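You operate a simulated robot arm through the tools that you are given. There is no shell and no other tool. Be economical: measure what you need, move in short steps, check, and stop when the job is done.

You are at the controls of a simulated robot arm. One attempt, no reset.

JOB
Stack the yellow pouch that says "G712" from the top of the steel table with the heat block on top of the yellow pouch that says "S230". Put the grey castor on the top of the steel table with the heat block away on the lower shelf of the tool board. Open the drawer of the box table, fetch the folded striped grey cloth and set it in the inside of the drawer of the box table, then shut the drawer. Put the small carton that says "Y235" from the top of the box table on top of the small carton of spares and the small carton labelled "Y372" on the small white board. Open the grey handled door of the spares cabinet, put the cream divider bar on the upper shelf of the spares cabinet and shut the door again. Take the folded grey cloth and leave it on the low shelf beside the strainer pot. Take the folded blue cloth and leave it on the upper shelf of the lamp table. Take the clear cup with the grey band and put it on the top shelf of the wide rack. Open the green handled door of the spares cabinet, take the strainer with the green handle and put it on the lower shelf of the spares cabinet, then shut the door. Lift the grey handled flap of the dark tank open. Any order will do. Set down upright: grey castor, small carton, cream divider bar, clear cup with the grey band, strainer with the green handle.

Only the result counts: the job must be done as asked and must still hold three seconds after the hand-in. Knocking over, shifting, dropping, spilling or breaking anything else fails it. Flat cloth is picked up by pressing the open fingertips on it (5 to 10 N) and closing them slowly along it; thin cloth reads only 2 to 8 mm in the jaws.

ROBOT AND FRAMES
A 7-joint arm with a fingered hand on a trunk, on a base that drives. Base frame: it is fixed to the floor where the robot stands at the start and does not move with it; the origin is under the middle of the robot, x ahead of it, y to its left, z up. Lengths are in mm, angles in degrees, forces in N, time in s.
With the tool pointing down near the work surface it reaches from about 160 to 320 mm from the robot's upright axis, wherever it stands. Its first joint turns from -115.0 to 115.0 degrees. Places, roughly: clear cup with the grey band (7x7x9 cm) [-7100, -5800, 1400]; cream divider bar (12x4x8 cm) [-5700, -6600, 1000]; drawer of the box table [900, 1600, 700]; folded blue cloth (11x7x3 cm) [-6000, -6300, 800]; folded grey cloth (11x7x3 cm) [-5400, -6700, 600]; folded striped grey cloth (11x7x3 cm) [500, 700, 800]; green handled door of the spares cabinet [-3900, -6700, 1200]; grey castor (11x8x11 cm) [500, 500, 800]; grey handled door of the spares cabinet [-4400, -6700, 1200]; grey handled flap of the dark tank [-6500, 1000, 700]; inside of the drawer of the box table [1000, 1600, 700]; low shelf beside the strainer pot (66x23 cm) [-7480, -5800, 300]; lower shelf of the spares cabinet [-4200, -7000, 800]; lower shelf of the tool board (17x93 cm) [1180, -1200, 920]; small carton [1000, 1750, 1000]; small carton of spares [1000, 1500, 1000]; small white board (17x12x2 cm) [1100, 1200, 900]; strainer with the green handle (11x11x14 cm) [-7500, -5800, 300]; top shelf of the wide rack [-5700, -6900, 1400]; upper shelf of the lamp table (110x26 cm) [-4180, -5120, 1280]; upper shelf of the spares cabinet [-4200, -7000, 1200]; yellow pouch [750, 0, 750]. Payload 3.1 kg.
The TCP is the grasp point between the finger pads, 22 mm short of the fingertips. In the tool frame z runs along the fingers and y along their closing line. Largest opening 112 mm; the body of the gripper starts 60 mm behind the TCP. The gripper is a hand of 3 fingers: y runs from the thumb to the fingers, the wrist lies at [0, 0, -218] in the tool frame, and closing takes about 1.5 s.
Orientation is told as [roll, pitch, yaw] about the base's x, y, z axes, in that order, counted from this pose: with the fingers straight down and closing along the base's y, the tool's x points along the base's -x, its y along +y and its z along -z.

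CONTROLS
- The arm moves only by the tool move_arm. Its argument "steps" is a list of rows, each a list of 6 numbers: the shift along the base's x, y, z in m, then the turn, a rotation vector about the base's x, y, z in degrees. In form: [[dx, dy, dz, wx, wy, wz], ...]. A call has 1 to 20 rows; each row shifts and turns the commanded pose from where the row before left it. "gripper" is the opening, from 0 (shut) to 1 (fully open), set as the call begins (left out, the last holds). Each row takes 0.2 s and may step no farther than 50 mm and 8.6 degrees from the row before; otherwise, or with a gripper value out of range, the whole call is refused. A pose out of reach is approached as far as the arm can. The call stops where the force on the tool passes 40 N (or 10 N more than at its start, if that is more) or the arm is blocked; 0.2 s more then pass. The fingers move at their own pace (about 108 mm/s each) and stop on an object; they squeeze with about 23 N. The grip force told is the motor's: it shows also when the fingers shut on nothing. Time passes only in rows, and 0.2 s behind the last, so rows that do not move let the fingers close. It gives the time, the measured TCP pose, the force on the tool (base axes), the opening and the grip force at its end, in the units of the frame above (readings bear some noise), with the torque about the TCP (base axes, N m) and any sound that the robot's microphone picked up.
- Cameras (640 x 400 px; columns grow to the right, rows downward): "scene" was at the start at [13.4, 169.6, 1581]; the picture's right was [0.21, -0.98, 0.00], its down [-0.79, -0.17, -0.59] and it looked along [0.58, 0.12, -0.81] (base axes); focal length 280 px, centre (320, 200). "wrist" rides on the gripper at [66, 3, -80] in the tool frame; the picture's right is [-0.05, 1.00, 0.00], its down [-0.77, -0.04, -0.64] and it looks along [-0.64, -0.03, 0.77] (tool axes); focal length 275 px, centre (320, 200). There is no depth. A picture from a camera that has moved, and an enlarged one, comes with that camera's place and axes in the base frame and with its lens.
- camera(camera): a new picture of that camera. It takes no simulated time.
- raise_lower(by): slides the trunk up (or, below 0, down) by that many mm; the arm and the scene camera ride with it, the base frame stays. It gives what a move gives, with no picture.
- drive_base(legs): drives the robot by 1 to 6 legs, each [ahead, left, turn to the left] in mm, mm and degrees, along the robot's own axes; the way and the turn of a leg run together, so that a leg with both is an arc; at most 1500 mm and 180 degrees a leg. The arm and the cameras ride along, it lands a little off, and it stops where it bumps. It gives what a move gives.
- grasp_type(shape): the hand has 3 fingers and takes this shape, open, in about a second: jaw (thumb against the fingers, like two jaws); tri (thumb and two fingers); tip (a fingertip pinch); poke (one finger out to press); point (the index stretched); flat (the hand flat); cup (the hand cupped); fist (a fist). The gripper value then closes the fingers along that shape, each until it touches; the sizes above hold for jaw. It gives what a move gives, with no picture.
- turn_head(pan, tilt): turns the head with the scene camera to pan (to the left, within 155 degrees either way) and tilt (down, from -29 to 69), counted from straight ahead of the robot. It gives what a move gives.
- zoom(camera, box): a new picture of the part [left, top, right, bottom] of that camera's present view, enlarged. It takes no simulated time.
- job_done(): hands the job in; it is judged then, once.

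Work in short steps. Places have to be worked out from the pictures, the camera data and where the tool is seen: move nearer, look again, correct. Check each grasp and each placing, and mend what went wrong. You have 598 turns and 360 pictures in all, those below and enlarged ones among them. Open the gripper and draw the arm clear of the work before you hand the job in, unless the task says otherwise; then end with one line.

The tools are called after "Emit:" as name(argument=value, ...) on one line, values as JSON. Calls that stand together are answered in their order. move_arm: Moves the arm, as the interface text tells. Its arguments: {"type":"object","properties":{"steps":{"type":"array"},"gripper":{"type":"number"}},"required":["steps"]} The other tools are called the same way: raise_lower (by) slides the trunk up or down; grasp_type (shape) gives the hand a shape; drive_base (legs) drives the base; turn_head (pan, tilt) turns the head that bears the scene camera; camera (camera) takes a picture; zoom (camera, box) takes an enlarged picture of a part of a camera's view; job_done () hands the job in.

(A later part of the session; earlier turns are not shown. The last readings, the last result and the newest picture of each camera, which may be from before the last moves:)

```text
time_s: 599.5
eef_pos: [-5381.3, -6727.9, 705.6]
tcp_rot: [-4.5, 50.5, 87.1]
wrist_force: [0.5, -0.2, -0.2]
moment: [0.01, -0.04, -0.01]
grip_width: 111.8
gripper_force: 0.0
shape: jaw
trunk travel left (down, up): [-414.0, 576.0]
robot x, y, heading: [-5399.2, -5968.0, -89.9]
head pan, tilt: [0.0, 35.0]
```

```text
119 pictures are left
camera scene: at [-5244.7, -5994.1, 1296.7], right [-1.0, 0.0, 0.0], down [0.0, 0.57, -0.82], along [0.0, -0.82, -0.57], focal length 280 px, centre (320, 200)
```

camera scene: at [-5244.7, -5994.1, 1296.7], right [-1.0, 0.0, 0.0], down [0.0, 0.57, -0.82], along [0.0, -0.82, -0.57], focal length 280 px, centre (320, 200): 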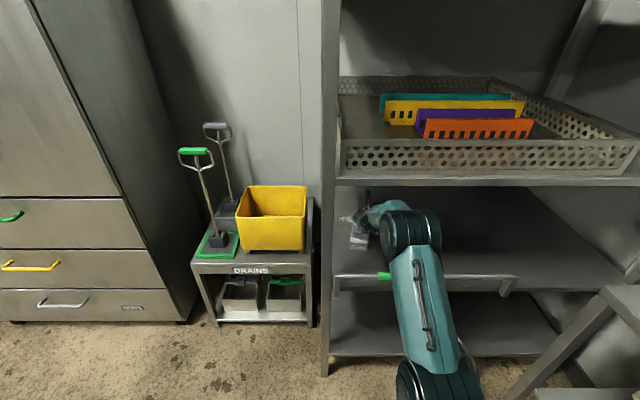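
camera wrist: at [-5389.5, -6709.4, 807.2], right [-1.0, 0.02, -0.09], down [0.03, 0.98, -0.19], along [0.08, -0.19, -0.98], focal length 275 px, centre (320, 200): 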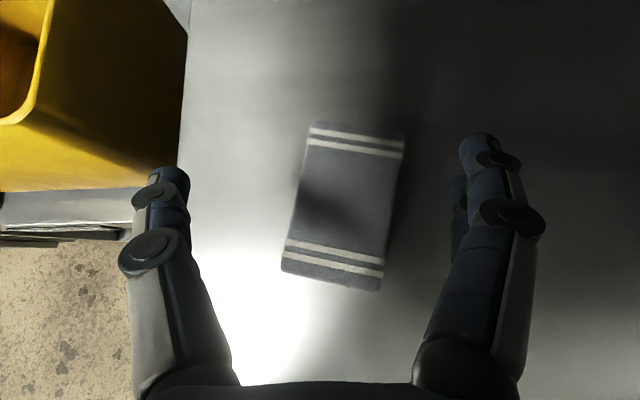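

Cloth center ≈ (−5391,−6744), turned ~8°. Yaw −8°, shift, descend.

Emit:
move_arm(steps=[[-0.008, -0.014, -0.02, 0, 0, -4], [0, 0, -0.03, 0, 0, -4], [0, 0, -0.025, 0, 0, 0]])

Emit:
camera(camera="wrist")

```text
time_s: 600.3
eef_pos: [-5390.4, -6742.4, 631.0]
tcp_rot: [-4.6, 50.5, 79.1]
wrist_force: [0.1, -0.6, 0.4]
moment: [-0.03, -0.01, -0.01]
grip_width: 112.2
gripper_force: 0.0
shape: jaw
trunk travel left (down, up): [-414.0, 576.0]
robot x, y, heading: [-5404.1, -5964.3, -90.0]
head pan, tilt: [0.0, 35.0]
```

```text
118 pictures are left
camera wrist: at [-5395.7, -6721.7, 733.2], right [-0.98, 0.16, -0.09], down [0.17, 0.97, -0.19], along [0.05, -0.2, -0.98], focal length 275 px, centre (320, 200)
```

wrist: 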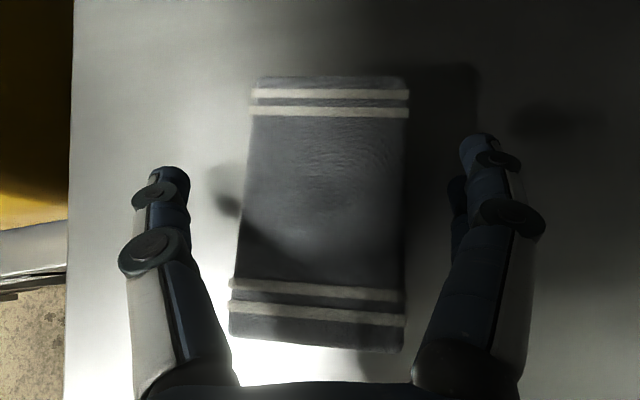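

Emit:
move_arm(steps=[[0, 0.008, -0.012, 0, 0, 0], [0, 0, -0.006, 0, 0, 0], [0, 0, -0.004, 0, 0, 0]])

Emit:
move_arm(steps=[[0, 0, 0, 0, 0, 0], [0, 0, 0, 0, 0, 0], [0, 0, 0, 0, 0, 0], [0, 0, 0, 0, 0, 0], [0, 0, 0, 0, 0, 0], [0, 0, 0, 0, 0, 0]], gripper=0.2)

Emit:
move_arm(steps=[[0, 0, 0.02, 0, 0, 0], [0, 0, 0.03, 0, 0, 0], [0, 0, 0.03, 0, 0, 0]])

Emit:
camera(camera="wrist")

```text
time_s: 601.0
eef_pos: [-5387.1, -6739.8, 624.9]
tcp_rot: [-4.1, 52.3, 79.8]
wrist_force: [1.9, -2.6, 12.7]
moment: [0.01, 0.88, 0.15]
grip_width: 112.1
gripper_force: 0.0
shape: jaw
trunk travel left (down, up): [-414.0, 576.0]
robot x, y, heading: [-5404.4, -5967.9, -89.7]
head pan, tilt: [0.0, 35.0]
stopped in row 3: the force on the tool passed its limit at 44 N (the readings are from after the stop); the commanded pose is now the measured one
```

```text
time_s: 602.4
eef_pos: [-5389.7, -6737.7, 626.3]
tcp_rot: [-4.3, 52.4, 79.5]
wrist_force: [-10.9, -1.7, 27.8]
moment: [-0.08, 1.6, 0.03]
grip_width: 59.1
gripper_force: 23.0
shape: jaw
trunk travel left (down, up): [-414.0, 576.0]
robot x, y, heading: [-5403.8, -5964.2, -89.6]
head pan, tilt: [0.0, 35.0]
```

```text
time_s: 603.2
eef_pos: [-5389.4, -6736.8, 700.1]
tcp_rot: [-4.2, 51.8, 79.7]
wrist_force: [-0.2, -0.1, 0.8]
moment: [-0.01, 0.01, 0.02]
grip_width: 59.4
gripper_force: 23.0
shape: jaw
trunk travel left (down, up): [-414.0, 576.0]
robot x, y, heading: [-5396.0, -5965.5, -89.9]
head pan, tilt: [0.0, 35.0]
```

```text
117 pictures are left
camera wrist: at [-5394.4, -6715.0, 801.3], right [-0.99, 0.15, -0.08], down [0.16, 0.96, -0.21], along [0.05, -0.22, -0.97], focal length 275 px, centre (320, 200)
```

wrist: 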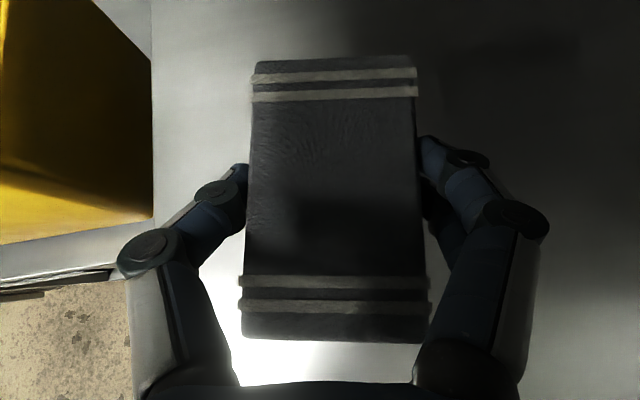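

Cloth held. Rise 22 mm to clear the rail and drive back.

Emit:
move_arm(steps=[[0, 0, 0.022, 0, 0, 0]])

Emit:
drive_base(legs=[[-330, 0, 0]])

Emit:
camera(camera="scene")

```text
time_s: 603.6
eef_pos: [-5388.3, -6731.9, 722.6]
tcp_rot: [-4.2, 51.8, 79.8]
wrist_force: [0.4, 0.4, -0.8]
moment: [-0.01, 0.02, 0.01]
grip_width: 59.2
gripper_force: 23.2
shape: jaw
out of reach, approached as far as the arm can: row 1
trunk travel left (down, up): [-414.0, 576.0]
robot x, y, heading: [-5396.7, -5968.4, -89.9]
head pan, tilt: [0.0, 35.0]
```

```text
time_s: 605.8
eef_pos: [-5388.5, -6403.7, 720.7]
tcp_rot: [-4.2, 51.8, 79.7]
wrist_force: [0.5, 0.0, -0.7]
moment: [0.01, 0.02, -0.03]
grip_width: 59.4
gripper_force: 23.0
shape: jaw
trunk travel left (down, up): [-414.0, 576.0]
robot x, y, heading: [-5400.8, -5642.3, -90.2]
head pan, tilt: [0.0, 35.0]
```

```text
116 pictures are left
camera scene: at [-5245.6, -5664.7, 1296.7], right [-1.0, 0.0, 0.0], down [0.0, 0.57, -0.82], along [0.0, -0.82, -0.57], focal length 280 px, centre (320, 200)
```

scene: 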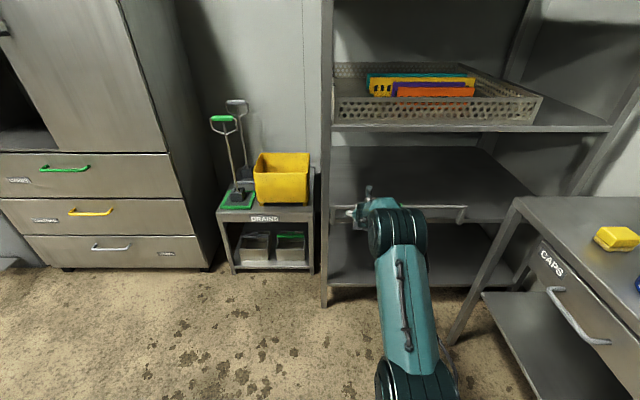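

Retract the arm, back up to y≈−5250 and head into the alley toward −x, checking on the way.

Emit:
move_arm(steps=[[0, 0.045, 0, 0, 0, 0], [0, 0.045, 0, 0, 0, 0], [0, 0.045, 0, 0, 0, 0], [0, 0.045, 0, 0, 0, 0], [0, 0.045, 0, 0, 0, 0], [0, 0.045, 0, 0, 0, 0]])

Emit:
drive_base(legs=[[-450, 0, 0], [0, -900, 0]])

Emit:
turn_head(pan=-50, tilt=20)

Emit:
camera(camera="scene")

```text
time_s: 607.2
eef_pos: [-5387.1, -6134.8, 723.1]
tcp_rot: [-4.1, 51.9, 79.6]
wrist_force: [0.0, 1.2, 0.4]
moment: [0.02, 0.04, 0.02]
grip_width: 58.9
gripper_force: 23.2
shape: jaw
trunk travel left (down, up): [-414.0, 576.0]
robot x, y, heading: [-5401.2, -5637.7, -89.9]
head pan, tilt: [0.0, 35.0]
```

```text
time_s: 612.3
eef_pos: [-5816.0, -5685.6, 722.2]
tcp_rot: [-4.1, 51.6, 83.4]
wrist_force: [14.7, 2.8, -0.1]
moment: [0.01, 0.05, 0.37]
grip_width: 56.1
gripper_force: 22.5
shape: jaw
trunk travel left (down, up): [-414.0, 576.0]
robot x, y, heading: [-5851.3, -5190.2, -88.4]
head pan, tilt: [0.0, 35.0]
stopped in leg 2: the force on the tool passed its limit at 54 N (the readings are from after the stop); the commanded pose is now the measured one
```

```text
time_s: 613.5
eef_pos: [-5817.3, -5684.3, 723.2]
tcp_rot: [-4.0, 51.5, 83.2]
wrist_force: [27.1, 6.3, 0.3]
moment: [0.03, 0.06, 0.68]
grip_width: 54.6
gripper_force: 23.3
shape: jaw
trunk travel left (down, up): [-414.0, 576.0]
robot x, y, heading: [-5853.6, -5192.2, -88.6]
head pan, tilt: [-50.0, 20.0]
```

```text
115 pictures are left
camera scene: at [-5767.8, -5187.4, 1320.3], right [-0.66, 0.75, 0.0], down [0.25, 0.23, -0.94], along [-0.71, -0.62, -0.34], focal length 280 px, centre (320, 200)
```

scene: 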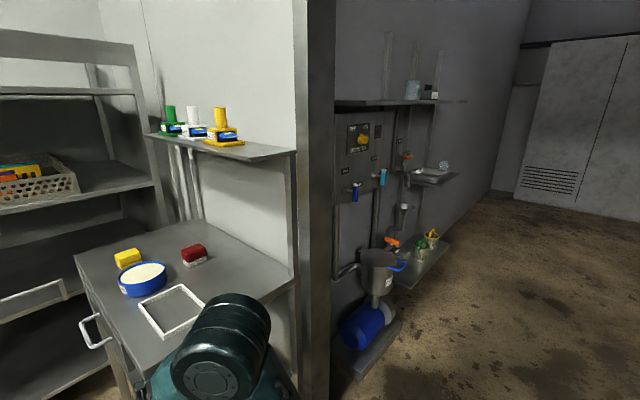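

The hand bumped the CAPS table's corner; items on it seem undisturbed. Back off left, retreat further and recheck.

Emit:
drive_base(legs=[[0, 80, 0], [-120, 0, 0]])

Emit:
camera(camera="wrist")

Emit:
camera(camera="scene")

```text
time_s: 615.3
eef_pos: [-5742.1, -5564.9, 722.5]
tcp_rot: [-4.3, 51.5, 82.6]
wrist_force: [0.4, 0.3, -0.5]
moment: [0.02, -0.01, 0.0]
grip_width: 59.4
gripper_force: 22.6
shape: jaw
trunk travel left (down, up): [-414.0, 576.0]
robot x, y, heading: [-5773.9, -5068.5, -88.9]
head pan, tilt: [-50.0, 20.0]
```

```text
114 pictures are left
camera wrist: at [-5750.1, -5543.3, 823.5], right [-0.99, 0.1, -0.08], down [0.11, 0.97, -0.21], along [0.06, -0.21, -0.97], focal length 275 px, centre (320, 200)
```

wrist: 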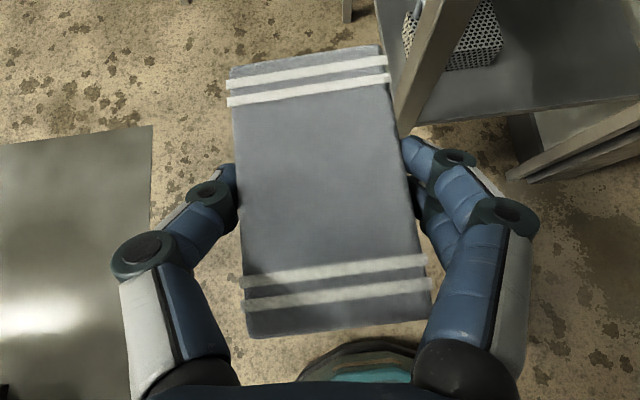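

```text
113 pictures are left
camera scene: at [-5694.3, -5067.5, 1320.6], right [-0.66, 0.75, 0.0], down [0.26, 0.22, -0.94], along [-0.71, -0.62, -0.34], focal length 280 px, centre (320, 200)
```

scene: 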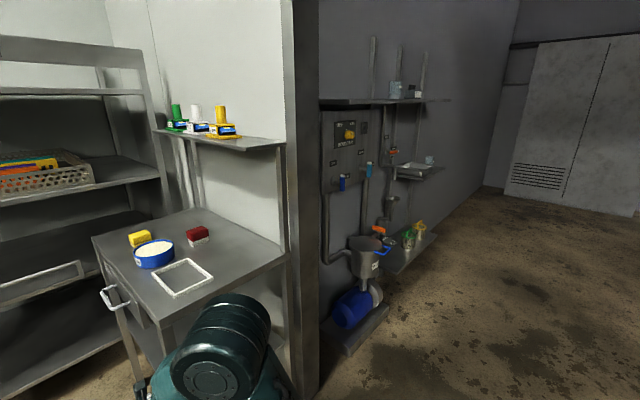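

Cloth still held and nothing disturbed. Back 200 more for clearance, then drive right 1500 along the alley.

Emit:
drive_base(legs=[[-200, 0, -1], [0, -1400, 0]])

Emit:
turn_head(pan=-15, tilt=35)

Emit:
camera(camera="scene")

```text
time_s: 623.5
eef_pos: [-7148.1, -5365.9, 722.1]
tcp_rot: [-4.3, 51.5, 81.1]
wrist_force: [-0.7, -0.1, 0.3]
moment: [0.0, -0.02, 0.02]
grip_width: 59.3
gripper_force: 23.2
shape: jaw
trunk travel left (down, up): [-414.0, 576.0]
robot x, y, heading: [-7168.1, -4871.1, -90.3]
head pan, tilt: [-50.0, 20.0]
```

```text
time_s: 624.5
eef_pos: [-7149.1, -5365.7, 722.3]
tcp_rot: [-4.3, 51.5, 81.2]
wrist_force: [-0.9, -0.5, -1.0]
moment: [0.02, -0.02, 0.02]
grip_width: 59.2
gripper_force: 22.8
shape: jaw
trunk travel left (down, up): [-414.0, 576.0]
robot x, y, heading: [-7171.2, -4872.5, -90.5]
head pan, tilt: [-15.0, 35.0]
```

```text
112 pictures are left
camera scene: at [-7038.1, -4896.6, 1296.8], right [-0.96, 0.27, 0.0], down [0.15, 0.55, -0.82], along [-0.22, -0.79, -0.57], focal length 280 px, centre (320, 200)
```

scene: 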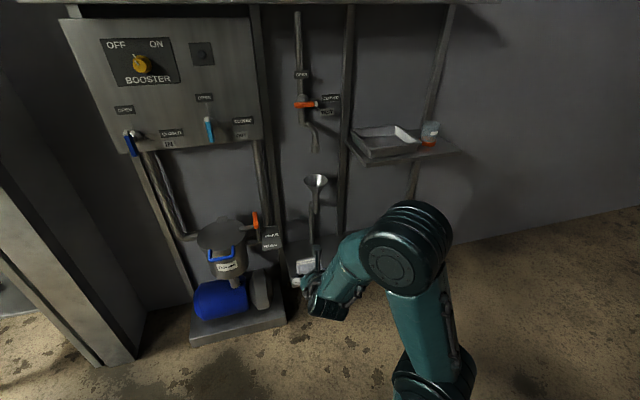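

Emit:
drive_base(legs=[[150, -300, 0.5]])

Emit:
camera(camera="wrist")

Emit:
turn_head(pan=15, tilt=40)

Emit:
camera(camera="scene")

```text
time_s: 626.7
eef_pos: [-7446.1, -5517.5, 722.5]
tcp_rot: [-4.2, 51.4, 81.8]
wrist_force: [0.6, 0.4, 0.1]
moment: [-0.02, 0.0, 0.0]
grip_width: 59.4
gripper_force: 22.6
shape: jaw
trunk travel left (down, up): [-414.0, 576.0]
robot x, y, heading: [-7477.1, -5026.4, -89.7]
head pan, tilt: [-15.0, 35.0]
```

```text
111 pictures are left
camera wrist: at [-7453.1, -5494.8, 823.1], right [-0.99, 0.11, -0.08], down [0.13, 0.97, -0.21], along [0.06, -0.21, -0.97], focal length 275 px, centre (320, 200)
```

wrist: 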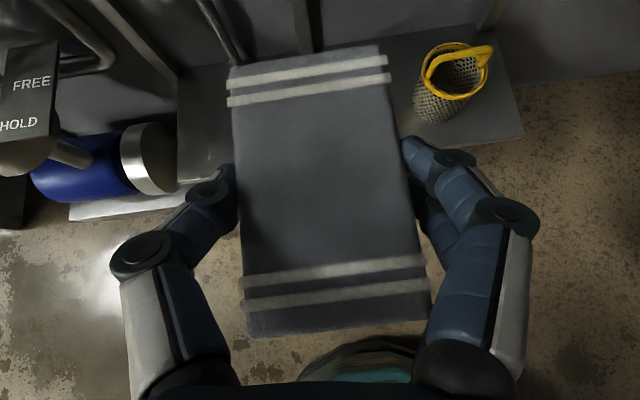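

```text
time_s: 627.6
eef_pos: [-7445.5, -5516.5, 721.6]
tcp_rot: [-4.2, 51.4, 82.0]
wrist_force: [0.1, 0.5, -0.5]
moment: [-0.02, 0.01, 0.0]
grip_width: 59.0
gripper_force: 23.1
shape: jaw
trunk travel left (down, up): [-414.0, 576.0]
robot x, y, heading: [-7478.4, -5019.3, -89.8]
head pan, tilt: [15.0, 40.0]
```

```text
110 pictures are left
camera scene: at [-7296.9, -5041.7, 1289.2], right [-0.96, -0.26, 0.0], down [-0.17, 0.62, -0.77], along [0.2, -0.74, -0.64], focal length 280 px, centre (320, 200)
```

scene: 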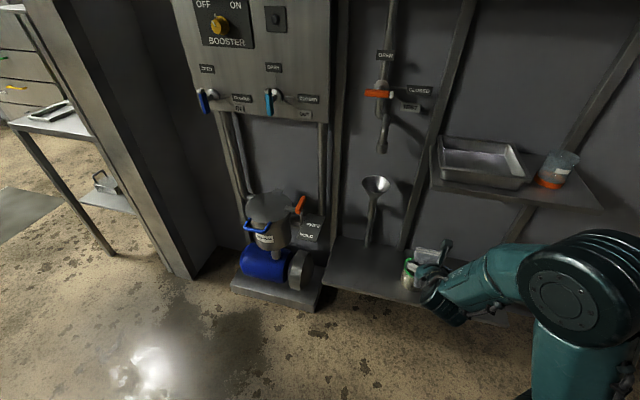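

Low shelf: x −7131…−7827, front y≈−5665; green strainer at ≈(−7490,−5812); free space at x≈−7250. Drive left 196 and lower the trunk 340.

Emit:
drive_base(legs=[[0, 196, 0]])

Emit:
raise_lower(by=-340)

Emit:
drive_base(legs=[[130, 0, 0]])

Emit:
camera(camera="wrist")

Emit:
camera(camera="scene")

```text
time_s: 629.2
eef_pos: [-7250.1, -5515.4, 721.6]
tcp_rot: [-4.2, 51.4, 82.0]
wrist_force: [0.1, 0.4, -1.0]
moment: [-0.01, 0.01, -0.01]
grip_width: 59.4
gripper_force: 22.6
shape: jaw
trunk travel left (down, up): [-414.0, 576.0]
robot x, y, heading: [-7278.5, -5022.5, -89.7]
head pan, tilt: [15.0, 40.0]
```

```text
time_s: 632.5
eef_pos: [-7250.4, -5514.8, 382.1]
tcp_rot: [-4.3, 51.4, 81.9]
wrist_force: [-0.3, 0.9, -1.3]
moment: [0.01, 0.02, 0.0]
grip_width: 59.5
gripper_force: 23.0
shape: jaw
trunk travel left (down, up): [-74.0, 916.0]
robot x, y, heading: [-7280.8, -5021.0, -89.4]
head pan, tilt: [15.0, 40.0]
```

```text
time_s: 633.8
eef_pos: [-7249.1, -5643.7, 381.9]
tcp_rot: [-4.3, 51.4, 82.0]
wrist_force: [-0.3, 0.4, -1.0]
moment: [0.0, 0.03, 0.0]
grip_width: 59.4
gripper_force: 23.1
shape: jaw
trunk travel left (down, up): [-74.0, 916.0]
robot x, y, heading: [-7277.3, -5150.7, -89.8]
head pan, tilt: [15.0, 40.0]
```

```text
109 pictures are left
camera wrist: at [-7256.1, -5622.2, 483.2], right [-0.99, 0.11, -0.08], down [0.13, 0.97, -0.21], along [0.06, -0.21, -0.97], focal length 275 px, centre (320, 200)
```

wrist: 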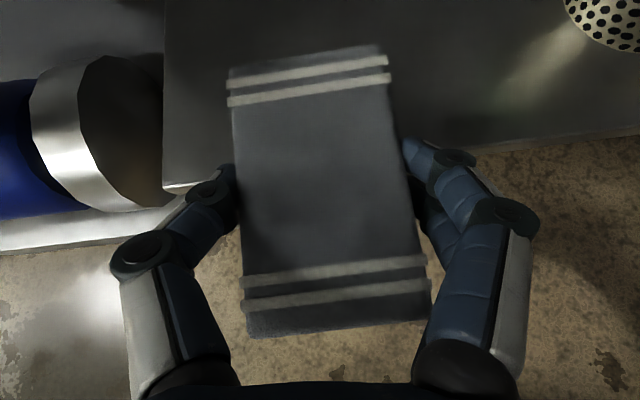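

```text
108 pictures are left
camera scene: at [-7100.3, -5169.1, 949.2], right [-0.96, -0.27, 0.0], down [-0.17, 0.62, -0.77], along [0.2, -0.74, -0.64], focal length 280 px, centre (320, 200)
```

scene: 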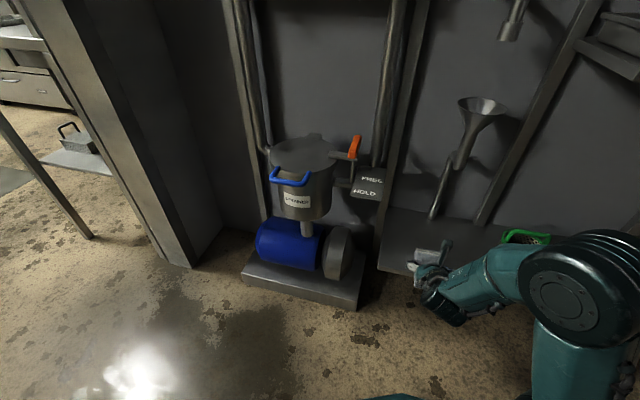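

Extend 132 mm over the shelf, then lower to contact.

Emit:
move_arm(steps=[[-0.01, -0.045, 0, 0, 0, 0], [-0.01, -0.045, 0, 0, 0, 0], [0, -0.042, 0, 0, 0, 0], [0, 0, -0.02, 0, 0, 0]])

Emit:
camera(camera="wrist")

```text
time_s: 634.8
eef_pos: [-7272.8, -5775.9, 361.8]
tcp_rot: [-4.3, 51.5, 82.0]
wrist_force: [-0.3, -1.3, 0.3]
moment: [0.02, 0.0, 0.01]
grip_width: 59.0
gripper_force: 22.8
shape: jaw
trunk travel left (down, up): [-74.0, 916.0]
robot x, y, heading: [-7276.5, -5148.6, -90.0]
head pan, tilt: [15.0, 40.0]
```

```text
107 pictures are left
camera wrist: at [-7278.0, -5753.8, 464.3], right [-0.99, 0.11, -0.08], down [0.13, 0.97, -0.21], along [0.06, -0.21, -0.97], focal length 275 px, centre (320, 200)
```

wrist: 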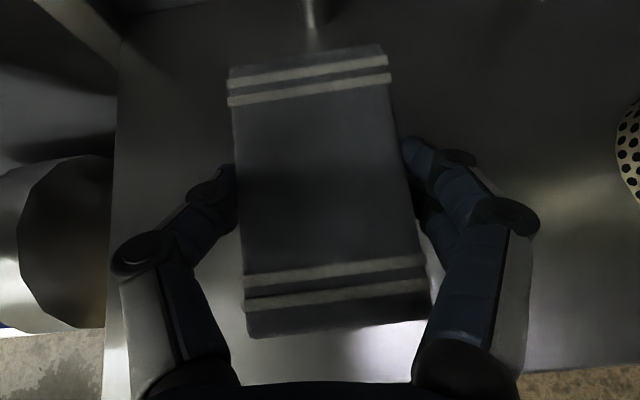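

The drain pipe is just beyond the cloth; pull back 20 mm and lower.

Emit:
move_arm(steps=[[0, 0.02, 0, 0, 0, 0], [0, 0, -0.008, 0, 0, 0], [0, 0, -0.006, 0, 0, 0], [0, 0, -0.005, 0, 0, 0], [0, 0, -0.005, 0, 0, 0], [0, 0, -0.005, 0, 0, 0]])

```text
time_s: 636.2
eef_pos: [-7269.1, -5754.8, 333.0]
tcp_rot: [-4.3, 51.5, 81.8]
wrist_force: [0.2, -0.3, -0.6]
moment: [0.01, 0.0, 0.02]
grip_width: 59.1
gripper_force: 22.9
shape: jaw
trunk travel left (down, up): [-74.0, 916.0]
robot x, y, heading: [-7274.9, -5148.7, -89.7]
head pan, tilt: [15.0, 40.0]
```

Emit:
move_arm(steps=[[0, 0, -0.005, 0, 0, 0], [0, 0, -0.005, 0, 0, 0], [0, 0, -0.004, 0, 0, 0], [0, 0, -0.004, 0, 0, 0]])

```text
time_s: 637.2
eef_pos: [-7269.5, -5759.2, 326.0]
tcp_rot: [-4.5, 53.0, 81.8]
wrist_force: [-1.3, 2.5, 24.1]
moment: [-0.07, 0.98, -0.08]
grip_width: 58.1
gripper_force: 23.1
shape: jaw
trunk travel left (down, up): [-74.0, 916.0]
robot x, y, heading: [-7279.3, -5147.6, -89.6]
head pan, tilt: [15.0, 40.0]
stopped in row 4: the force on the tool passed its limit at 44 N (the readings are from after the stop); the commanded pose is now the measured one
```

Contact on the shelf. Open, rise and check.

Emit:
move_arm(steps=[[0, 0, 0.004, 0, 0, 0], [0, 0, 0, 0, 0, 0], [0, 0, 0, 0, 0, 0], [0, 0, 0, 0, 0, 0]], gripper=0.8)

Emit:
move_arm(steps=[[0, 0, 0.03, 0, 0, 0], [0, 0, 0.04, 0, 0, 0], [0, 0.03, 0.02, 0, 0, 0], [0, 0.04, 0, 0, 0, 0], [0, 0.045, 0, 0, 0, 0]])

Emit:
camera(camera="wrist")

```text
time_s: 638.2
eef_pos: [-7267.8, -5757.6, 326.4]
tcp_rot: [-4.5, 52.5, 82.0]
wrist_force: [4.6, -2.1, 16.9]
moment: [-0.18, 0.58, 0.08]
grip_width: 83.5
gripper_force: 0.0
shape: jaw
trunk travel left (down, up): [-74.0, 916.0]
robot x, y, heading: [-7277.6, -5148.9, -89.5]
head pan, tilt: [15.0, 40.0]
```

```text
time_s: 639.4
eef_pos: [-7271.0, -5644.2, 413.2]
tcp_rot: [-4.3, 52.3, 81.9]
wrist_force: [1.3, 0.6, -0.9]
moment: [-0.04, 0.0, 0.0]
grip_width: 89.6
gripper_force: 0.1
shape: jaw
trunk travel left (down, up): [-74.0, 916.0]
robot x, y, heading: [-7273.7, -5147.5, -90.0]
head pan, tilt: [15.0, 40.0]
```

```text
106 pictures are left
camera wrist: at [-7277.5, -5620.5, 513.8], right [-0.99, 0.11, -0.08], down [0.12, 0.97, -0.22], along [0.06, -0.23, -0.97], focal length 275 px, centre (320, 200)
```

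wrist: 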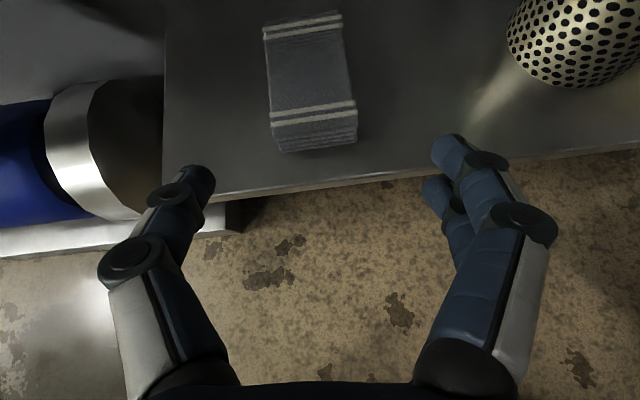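

Grey cloth is on the shelf. Drive right 215 to see the green-handled strainer.

Emit:
drive_base(legs=[[0, -215, 0]])

Emit:
camera(camera="wrist")

Emit:
turn_head(pan=8, tilt=45)

Emit:
camera(camera="scene")

```text
time_s: 641.0
eef_pos: [-7486.0, -5646.5, 413.0]
tcp_rot: [-4.3, 52.3, 81.9]
wrist_force: [-0.5, -1.0, -0.9]
moment: [0.02, -0.02, 0.01]
grip_width: 89.5
gripper_force: 0.0
shape: jaw
trunk travel left (down, up): [-74.0, 916.0]
robot x, y, heading: [-7491.8, -5152.4, -89.5]
head pan, tilt: [15.0, 40.0]
```

```text
105 pictures are left
camera wrist: at [-7491.9, -5622.3, 513.9], right [-0.99, 0.11, -0.08], down [0.12, 0.97, -0.22], along [0.06, -0.23, -0.97], focal length 275 px, centre (320, 200)
```

wrist: 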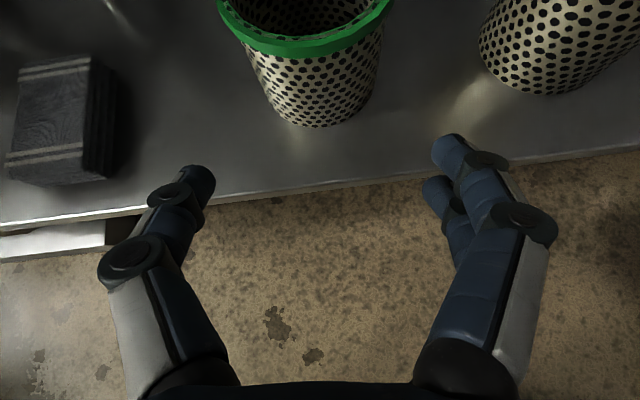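

```text
time_s: 641.7
eef_pos: [-7485.9, -5645.0, 412.9]
tcp_rot: [-4.5, 52.4, 81.9]
wrist_force: [0.1, 0.3, 0.1]
moment: [-0.03, 0.01, 0.0]
grip_width: 89.4
gripper_force: 0.0
shape: jaw
trunk travel left (down, up): [-74.0, 916.0]
robot x, y, heading: [-7494.9, -5153.4, -89.7]
head pan, tilt: [8.0, 45.0]
```

```text
104 pictures are left
camera scene: at [-7325.4, -5169.1, 942.0], right [-0.99, -0.15, 0.0], down [-0.1, 0.7, -0.71], along [0.1, -0.7, -0.71], focal length 280 px, centre (320, 200)
```

scene: 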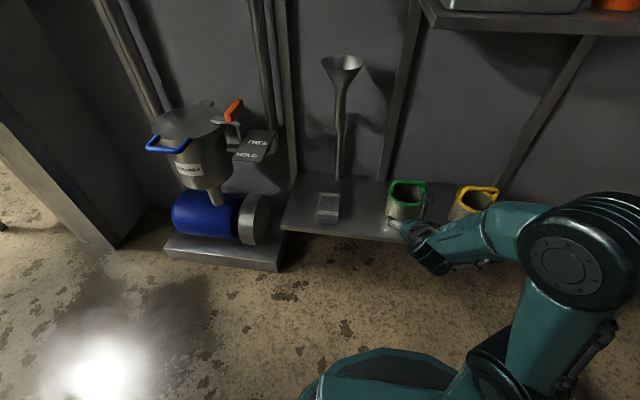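

Emit:
zoom(camera="scene", box=[350, 160, 520, 260])

```text
3.76 times, centred on (435, 210) of scene
camera zoom: at [-7325.4, -5169.1, 942.0], right [-0.99, -0.15, 0.0], down [-0.1, 0.7, -0.71], along [0.1, -0.7, -0.71], focal length 1054 px, centre (-113, 162)
```

zoom: 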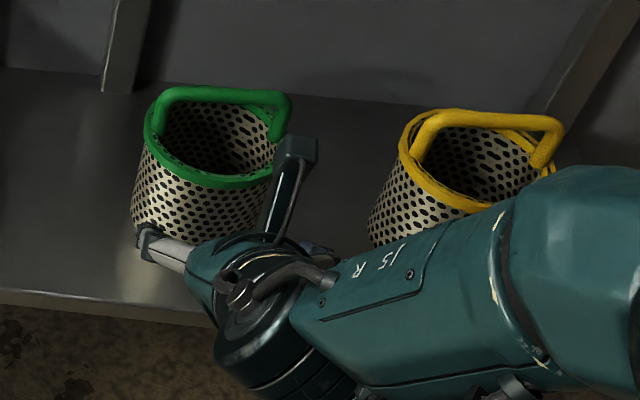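

The strainer has a green arch handle along x at ≈ (−7484,−5771,435). Raise, and yaw −82° so the tool points −x with tilt ~50°, closing along y.

Emit:
raise_lower(by=150)

Emit:
move_arm(steps=[[0, 0, 0, 0, 0, -8.2], [0, 0, 0, 0, 0, -8.2], [0, 0, 0, 0, 0, -8.2], [0, 0, 0, 0, 0, -8.2], [0, 0, 0, 0, 0, -8.2], [0, 0, 0, 0, 0, -8.2], [0, 0, 0, 0, 0, -8.2], [0, 0, 0, 0, 0, -8.2], [0, 0, 0, 0, 0, -8.2], [0, 0, 0, 0, 0, -8.2]], gripper=0.6)

Emit:
camera(camera="wrist")

Emit:
camera(camera="scene")

```text
time_s: 643.5
eef_pos: [-7485.0, -5645.3, 562.2]
tcp_rot: [-4.3, 52.3, 81.9]
wrist_force: [0.5, 0.3, 0.5]
moment: [0.03, -0.04, -0.01]
grip_width: 89.4
gripper_force: 0.1
shape: jaw
trunk travel left (down, up): [-224.0, 766.0]
robot x, y, heading: [-7491.7, -5147.5, -89.8]
head pan, tilt: [8.0, 45.0]
```

```text
time_s: 645.7
eef_pos: [-7485.1, -5645.0, 563.0]
tcp_rot: [-4.4, 52.3, -0.1]
wrist_force: [0.4, 0.7, 0.3]
moment: [0.0, 0.01, 0.0]
grip_width: 67.5
gripper_force: 0.0
shape: jaw
trunk travel left (down, up): [-224.0, 766.0]
robot x, y, heading: [-7491.8, -5148.7, -89.7]
head pan, tilt: [8.0, 45.0]
```

```text
102 pictures are left
camera wrist: at [-7462.9, -5636.8, 664.2], right [-0.03, 1.0, -0.08], down [0.98, 0.01, -0.22], along [-0.22, -0.09, -0.97], focal length 275 px, centre (320, 200)
```

wrist: 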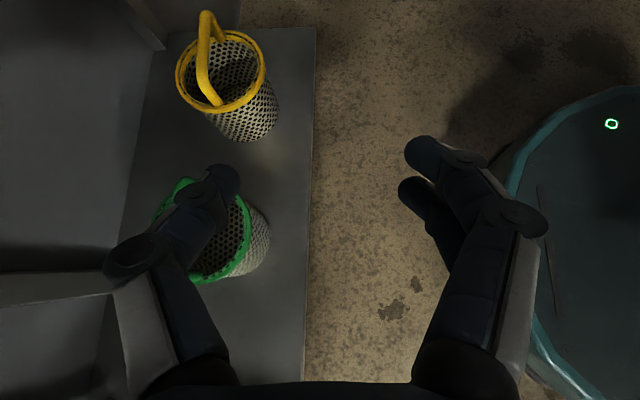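

```text
101 pictures are left
camera scene: at [-7325.4, -5169.1, 1091.9], right [-0.99, -0.15, 0.0], down [-0.1, 0.7, -0.71], along [0.1, -0.7, -0.71], focal length 280 px, centre (320, 200)
```

scene: 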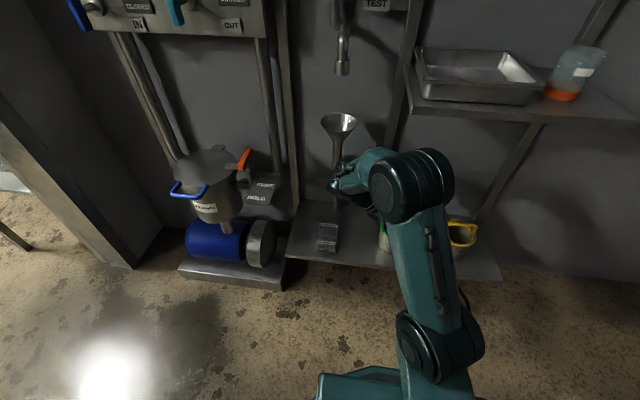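

Now move over the strainer at z≈500 and look.

Emit:
move_arm(steps=[[0, -0.04, -0.01, 0, 0, 0], [0, -0.04, -0.02, 0, 0, 0], [0, -0.03, -0.02, 0, 0, 0]])

Emit:
camera(camera="wrist")

```text
time_s: 646.5
eef_pos: [-7485.6, -5754.6, 513.7]
tcp_rot: [-4.4, 52.4, 0.0]
wrist_force: [-0.1, 0.0, 0.1]
moment: [-0.02, -0.01, -0.03]
grip_width: 67.5
gripper_force: 0.1
shape: jaw
trunk travel left (down, up): [-224.0, 766.0]
robot x, y, heading: [-7490.6, -5147.2, -89.9]
head pan, tilt: [8.0, 45.0]
```

```text
100 pictures are left
camera wrist: at [-7463.5, -5747.5, 614.3], right [-0.03, 1.0, -0.08], down [0.97, 0.01, -0.22], along [-0.22, -0.09, -0.97], focal length 275 px, centre (320, 200)
```

wrist: 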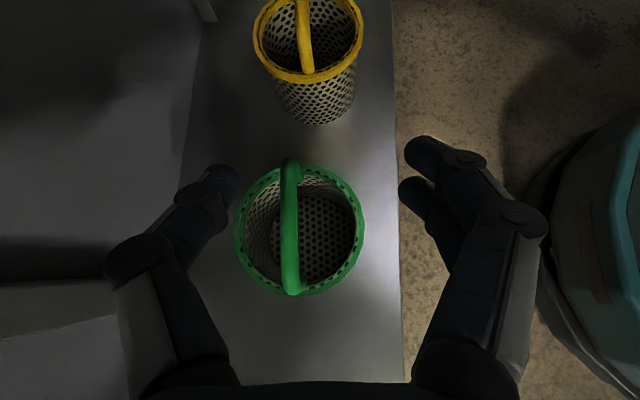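

Handle bar ≈ (−7487,−5783). Shift −29 mm in y, narrow, descend to z≈437.

Emit:
move_arm(steps=[[-0.001, -0.029, 0, 0, 0, 0], [0, 0, -0.025, 0, 0, 0], [0, 0, -0.02, 0, 0, 0]], gripper=0.42)

Emit:
camera(camera="wrist")

```text
time_s: 647.3
eef_pos: [-7477.2, -5769.8, 486.9]
tcp_rot: [-7.0, 51.9, -1.5]
wrist_force: [0.7, 0.8, 0.1]
moment: [0.01, -0.01, 0.04]
grip_width: 47.5
gripper_force: 0.1
shape: jaw
trunk travel left (down, up): [-224.0, 766.0]
robot x, y, heading: [-7488.9, -5143.9, -89.2]
head pan, tilt: [8.0, 45.0]
```

```text
99 pictures are left
camera wrist: at [-7455.6, -5757.4, 587.2], right [-0.04, 0.99, -0.11], down [0.98, 0.02, -0.21], along [-0.21, -0.12, -0.97], focal length 275 px, centre (320, 200)
```

wrist: 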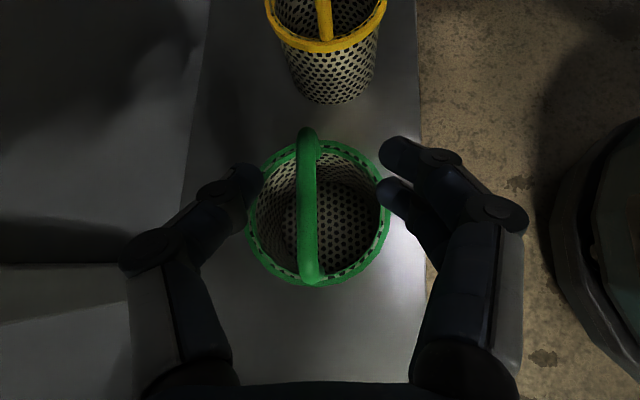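

Near the reach limit; drive 130 ahead while pulling the arm equally... simply drive 120 after raising slightly.

Emit:
move_arm(steps=[[0, 0.04, 0.02, 0, 0, 0], [0, 0.04, 0, 0, 0, 0], [0, 0.04, 0, 0, 0, 0]])

Emit:
drive_base(legs=[[130, 0, -0.5]])

Emit:
camera(camera="wrist")

```text
time_s: 648.1
eef_pos: [-7489.2, -5666.2, 488.0]
tcp_rot: [-4.5, 52.3, -0.3]
wrist_force: [-1.4, -0.2, -0.4]
moment: [-0.01, -0.01, 0.01]
grip_width: 47.0
gripper_force: 0.0
shape: jaw
trunk travel left (down, up): [-224.0, 766.0]
robot x, y, heading: [-7488.0, -5154.2, -89.7]
head pan, tilt: [8.0, 45.0]
```

```text
time_s: 649.4
eef_pos: [-7494.1, -5761.0, 490.2]
tcp_rot: [-0.3, 53.7, 3.7]
wrist_force: [-0.1, 0.7, -1.2]
moment: [0.02, 0.0, 0.02]
grip_width: 47.1
gripper_force: 0.0
shape: jaw
trunk travel left (down, up): [-224.0, 766.0]
robot x, y, heading: [-7492.0, -5268.2, -89.7]
head pan, tilt: [8.0, 45.0]
stopped in leg 1: the robot was blocked; the commanded pose is now the measured one
```

```text
98 pictures are left
camera wrist: at [-7467.9, -5756.9, 590.1], right [-0.04, 1.0, -0.04], down [0.97, 0.03, -0.24], along [-0.24, -0.05, -0.97], focal length 275 px, centre (320, 200)
```

wrist: 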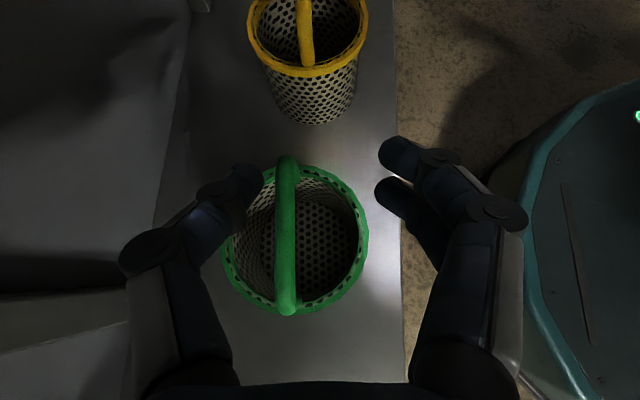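

The wrist is touching the drain funnel (≈(−7278,−5835,715)). Back off and use a steeper tool (tilt ~20°).

Emit:
drive_base(legs=[[-130, 0, 0]])

Emit:
camera(camera="scene")

Emit:
move_arm(steps=[[0, 0, 0.01, 0, -8, 0], [0, 0, 0.01, 0, -8, 0], [0, 0, 0.01, 0, -8, 0], [0, 0, 0.01, 0, -8, 0]])

```text
time_s: 650.7
eef_pos: [-7492.1, -5637.5, 483.2]
tcp_rot: [0.8, 53.9, 4.4]
wrist_force: [1.0, 0.3, -0.4]
moment: [0.05, 0.0, 0.02]
grip_width: 47.4
gripper_force: 0.1
shape: jaw
trunk travel left (down, up): [-224.0, 766.0]
robot x, y, heading: [-7491.5, -5143.1, -89.9]
head pan, tilt: [8.0, 45.0]
```

```text
97 pictures are left
camera scene: at [-7326.6, -5159.0, 1091.9], right [-0.99, -0.14, 0.0], down [-0.1, 0.7, -0.71], along [0.1, -0.7, -0.71], focal length 280 px, centre (320, 200)
```

scene: 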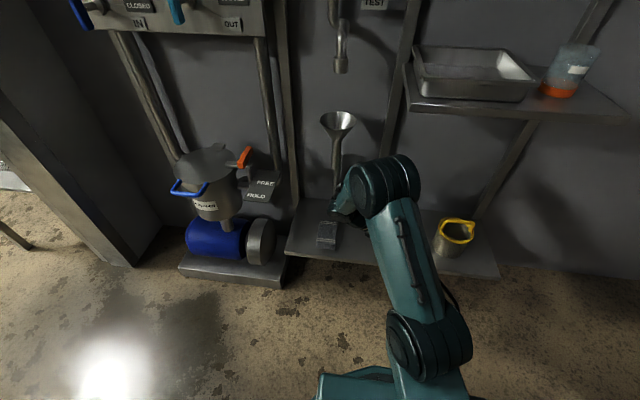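

```text
time_s: 651.7
eef_pos: [-7492.4, -5635.6, 523.0]
tcp_rot: [-1.8, 21.7, 2.7]
wrist_force: [-0.1, 0.2, 0.3]
moment: [0.03, -0.01, 0.01]
grip_width: 46.9
gripper_force: 0.0
shape: jaw
trunk travel left (down, up): [-224.0, 766.0]
robot x, y, heading: [-7490.1, -5139.1, -89.8]
head pan, tilt: [8.0, 45.0]
```

The funnel looks unchanged. Drive 130 ahead and look from above.

Emit:
drive_base(legs=[[130, 0, 0]])

Emit:
camera(camera="wrist")

Emit:
camera(camera="scene")

```text
time_s: 653.1
eef_pos: [-7492.9, -5761.3, 521.2]
tcp_rot: [-1.0, 22.0, 3.0]
wrist_force: [0.2, 0.0, 0.4]
moment: [0.02, 0.03, 0.01]
grip_width: 47.3
gripper_force: 0.1
shape: jaw
trunk travel left (down, up): [-224.0, 766.0]
robot x, y, heading: [-7491.8, -5269.3, -89.8]
head pan, tilt: [8.0, 45.0]
stopped in leg 1: the robot was blocked; the commanded pose is now the measured one
```

```text
96 pictures are left
camera wrist: at [-7525.7, -5758.9, 620.2], right [-0.02, 1.0, -0.03], down [0.95, 0.03, 0.3], along [0.3, -0.03, -0.95], focal length 275 px, centre (320, 200)
```

wrist: 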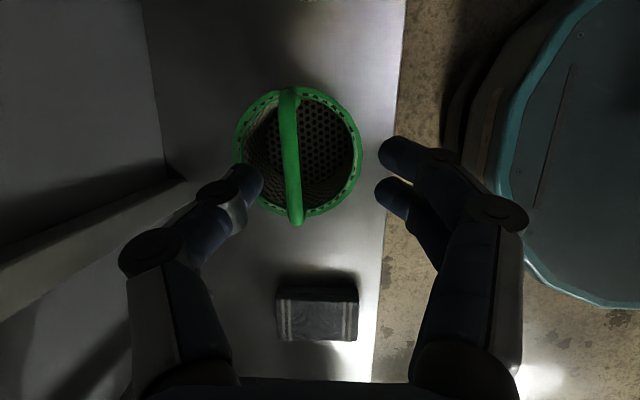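

```text
95 pictures are left
camera scene: at [-7326.7, -5285.9, 1092.1], right [-0.99, -0.14, 0.0], down [-0.1, 0.7, -0.71], along [0.1, -0.7, -0.71], focal length 280 px, centre (320, 200)
```

scene: 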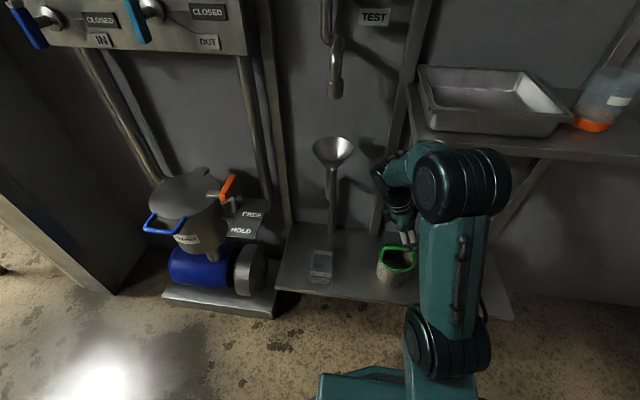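

Both stops match the wrist touching the middle shelf's front edge (wrist top ≈790). Back off 100, lower to z≈475, then go in.

Emit:
drive_base(legs=[[-80, 0, 0]])

Emit:
move_arm(steps=[[0, 0, -0.025, 0, 0, 0], [0, 0, -0.022, 0, 0, 0]])

Emit:
drive_base(legs=[[85, 0, 0]])

Emit:
camera(camera="wrist")

```text
time_s: 654.2
eef_pos: [-7493.4, -5682.1, 520.6]
tcp_rot: [-1.0, 21.9, 3.0]
wrist_force: [-0.3, 0.1, -0.2]
moment: [-0.03, 0.0, 0.01]
grip_width: 47.1
gripper_force: 0.1
shape: jaw
trunk travel left (down, up): [-224.0, 766.0]
robot x, y, heading: [-7494.4, -5188.7, -89.9]
head pan, tilt: [8.0, 45.0]
```

```text
time_s: 654.8
eef_pos: [-7491.8, -5682.9, 473.3]
tcp_rot: [-1.1, 22.0, 3.0]
wrist_force: [-0.2, -0.7, 0.5]
moment: [0.02, -0.01, -0.02]
grip_width: 47.1
gripper_force: 0.0
shape: jaw
trunk travel left (down, up): [-224.0, 766.0]
robot x, y, heading: [-7492.1, -5190.5, -89.9]
head pan, tilt: [8.0, 45.0]
```

```text
time_s: 655.9
eef_pos: [-7491.8, -5766.5, 471.3]
tcp_rot: [-0.9, 22.1, 3.1]
wrist_force: [0.5, 0.6, -0.2]
moment: [0.03, -0.03, -0.02]
grip_width: 47.2
gripper_force: 0.0
shape: jaw
trunk travel left (down, up): [-224.0, 766.0]
robot x, y, heading: [-7493.0, -5272.7, -89.7]
head pan, tilt: [8.0, 45.0]
```

```text
94 pictures are left
camera wrist: at [-7524.7, -5765.3, 571.6], right [-0.02, 1.0, -0.03], down [0.95, 0.03, 0.3], along [0.3, -0.03, -0.95], focal length 275 px, centre (320, 200)
```

wrist: 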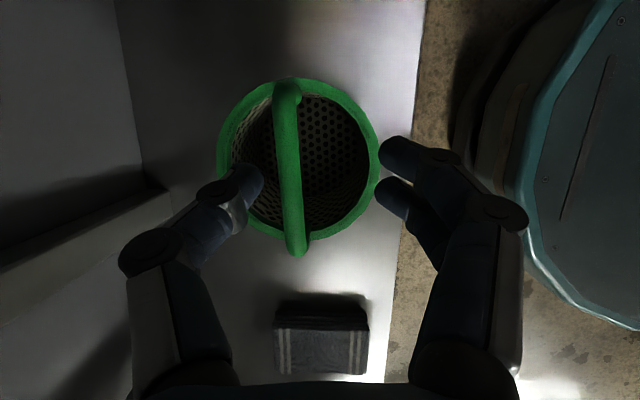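

Handle at ≈(−7500,−5784). Shift and descend to grip.

Emit:
move_arm(steps=[[-0.006, -0.018, 0, 0, 0, 0], [0, 0, -0.015, 0, 0, 0], [0, 0, -0.012, 0, 0, 0]])

Emit:
camera(camera="wrist")

```text
time_s: 656.7
eef_pos: [-7500.2, -5788.2, 447.3]
tcp_rot: [-0.9, 22.0, 2.7]
wrist_force: [-0.2, 0.1, 0.8]
moment: [-0.02, 0.0, 0.02]
grip_width: 47.4
gripper_force: 0.0
shape: jaw
trunk travel left (down, up): [-224.0, 766.0]
robot x, y, heading: [-7490.4, -5277.6, -90.1]
head pan, tilt: [8.0, 45.0]
```

```text
93 pictures are left
camera wrist: at [-7532.8, -5786.4, 546.2], right [-0.01, 1.0, -0.03], down [0.95, 0.02, 0.3], along [0.3, -0.03, -0.95], focal length 275 px, centre (320, 200)
```

wrist: 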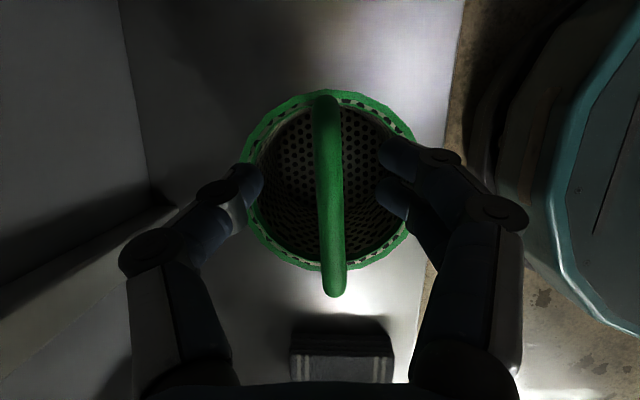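

Centred. Lower 8 mm, close, lift 60.

Emit:
move_arm(steps=[[0, 0, -0.008, 0, 0, 0], [0, 0, 0, 0, 0, 0]])

Emit:
move_arm(steps=[[0, 0, 0, 0, 0, 0], [0, 0, 0, 0, 0, 0], [0, 0, 0, 0, 0, 0], [0, 0, 0, 0, 0, 0], [0, 0, 0, 0, 0, 0]], gripper=0)

Emit:
move_arm(steps=[[0, 0, 0.02, 0, 0, 0], [0, 0, 0.02, 0, 0, 0]])

Emit:
camera(camera="wrist")

```text
time_s: 657.3
eef_pos: [-7499.0, -5785.6, 438.1]
tcp_rot: [-0.9, 22.0, 3.2]
wrist_force: [-0.2, 0.2, 0.9]
moment: [-0.03, 0.02, 0.04]
grip_width: 47.4
gripper_force: 0.0
shape: jaw
trunk travel left (down, up): [-224.0, 766.0]
robot x, y, heading: [-7490.6, -5272.5, -89.8]
head pan, tilt: [8.0, 45.0]
```

```text
time_s: 658.5
eef_pos: [-7498.0, -5786.2, 437.6]
tcp_rot: [-0.7, 22.0, 3.2]
wrist_force: [0.7, 0.4, -2.9]
moment: [-0.01, -0.01, 0.0]
grip_width: 0.3
gripper_force: 22.5
shape: jaw
trunk travel left (down, up): [-224.0, 766.0]
robot x, y, heading: [-7493.7, -5276.6, -89.7]
head pan, tilt: [8.0, 45.0]
```

```text
time_s: 659.1
eef_pos: [-7499.3, -5784.8, 458.7]
tcp_rot: [1.9, 22.4, 4.4]
wrist_force: [-1.2, 0.1, -2.7]
moment: [-0.02, 0.01, -0.03]
grip_width: 0.3
gripper_force: 22.9
shape: jaw
trunk travel left (down, up): [-224.0, 766.0]
robot x, y, heading: [-7494.0, -5273.1, -89.9]
head pan, tilt: [8.0, 45.0]
```

```text
92 pictures are left
camera wrist: at [-7529.6, -5787.3, 556.9], right [-0.02, 1.0, 0.01], down [0.96, 0.01, 0.29], along [0.29, 0.02, -0.96], focal length 275 px, centre (320, 200)
```

wrist: 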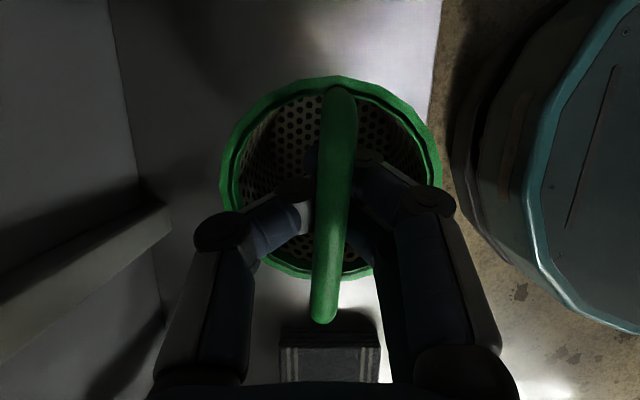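

Hooked under the handle and lifted ~20 mm. Drive straight back.

Emit:
drive_base(legs=[[-200, 0, 0]])

Emit:
raise_lower(by=150)

Emit:
camera(camera="wrist")

Emit:
camera(camera="scene")

```text
time_s: 660.7
eef_pos: [-7498.4, -5580.2, 479.0]
tcp_rot: [-0.8, 22.0, 3.1]
wrist_force: [0.2, 1.1, -2.2]
moment: [0.0, 0.01, -0.03]
grip_width: 0.0
gripper_force: 23.3
shape: jaw
trunk travel left (down, up): [-224.0, 766.0]
robot x, y, heading: [-7495.9, -5069.2, -90.1]
head pan, tilt: [8.0, 45.0]
```

```text
time_s: 662.4
eef_pos: [-7499.7, -5581.2, 628.9]
tcp_rot: [-0.8, 22.0, 3.1]
wrist_force: [-0.2, 1.2, -2.2]
moment: [-0.02, 0.02, -0.01]
grip_width: 0.0
gripper_force: 23.5
shape: jaw
trunk travel left (down, up): [-374.0, 616.0]
robot x, y, heading: [-7492.4, -5068.5, -89.8]
head pan, tilt: [8.0, 45.0]
```

```text
91 pictures are left
camera wrist: at [-7531.6, -5578.8, 727.9], right [-0.02, 1.0, -0.03], down [0.95, 0.02, 0.3], along [0.3, -0.02, -0.95], focal length 275 px, centre (320, 200)
```

wrist: 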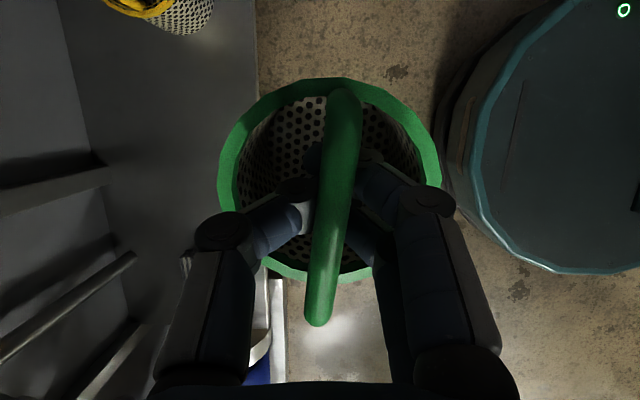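

```text
90 pictures are left
camera scene: at [-7326.8, -5088.1, 1241.9], right [-0.99, -0.14, 0.0], down [-0.1, 0.7, -0.71], along [0.1, -0.7, -0.71], focal length 280 px, centre (320, 200)
```

scene: 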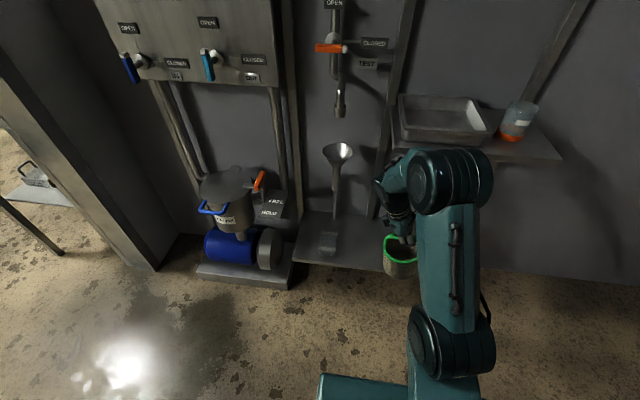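

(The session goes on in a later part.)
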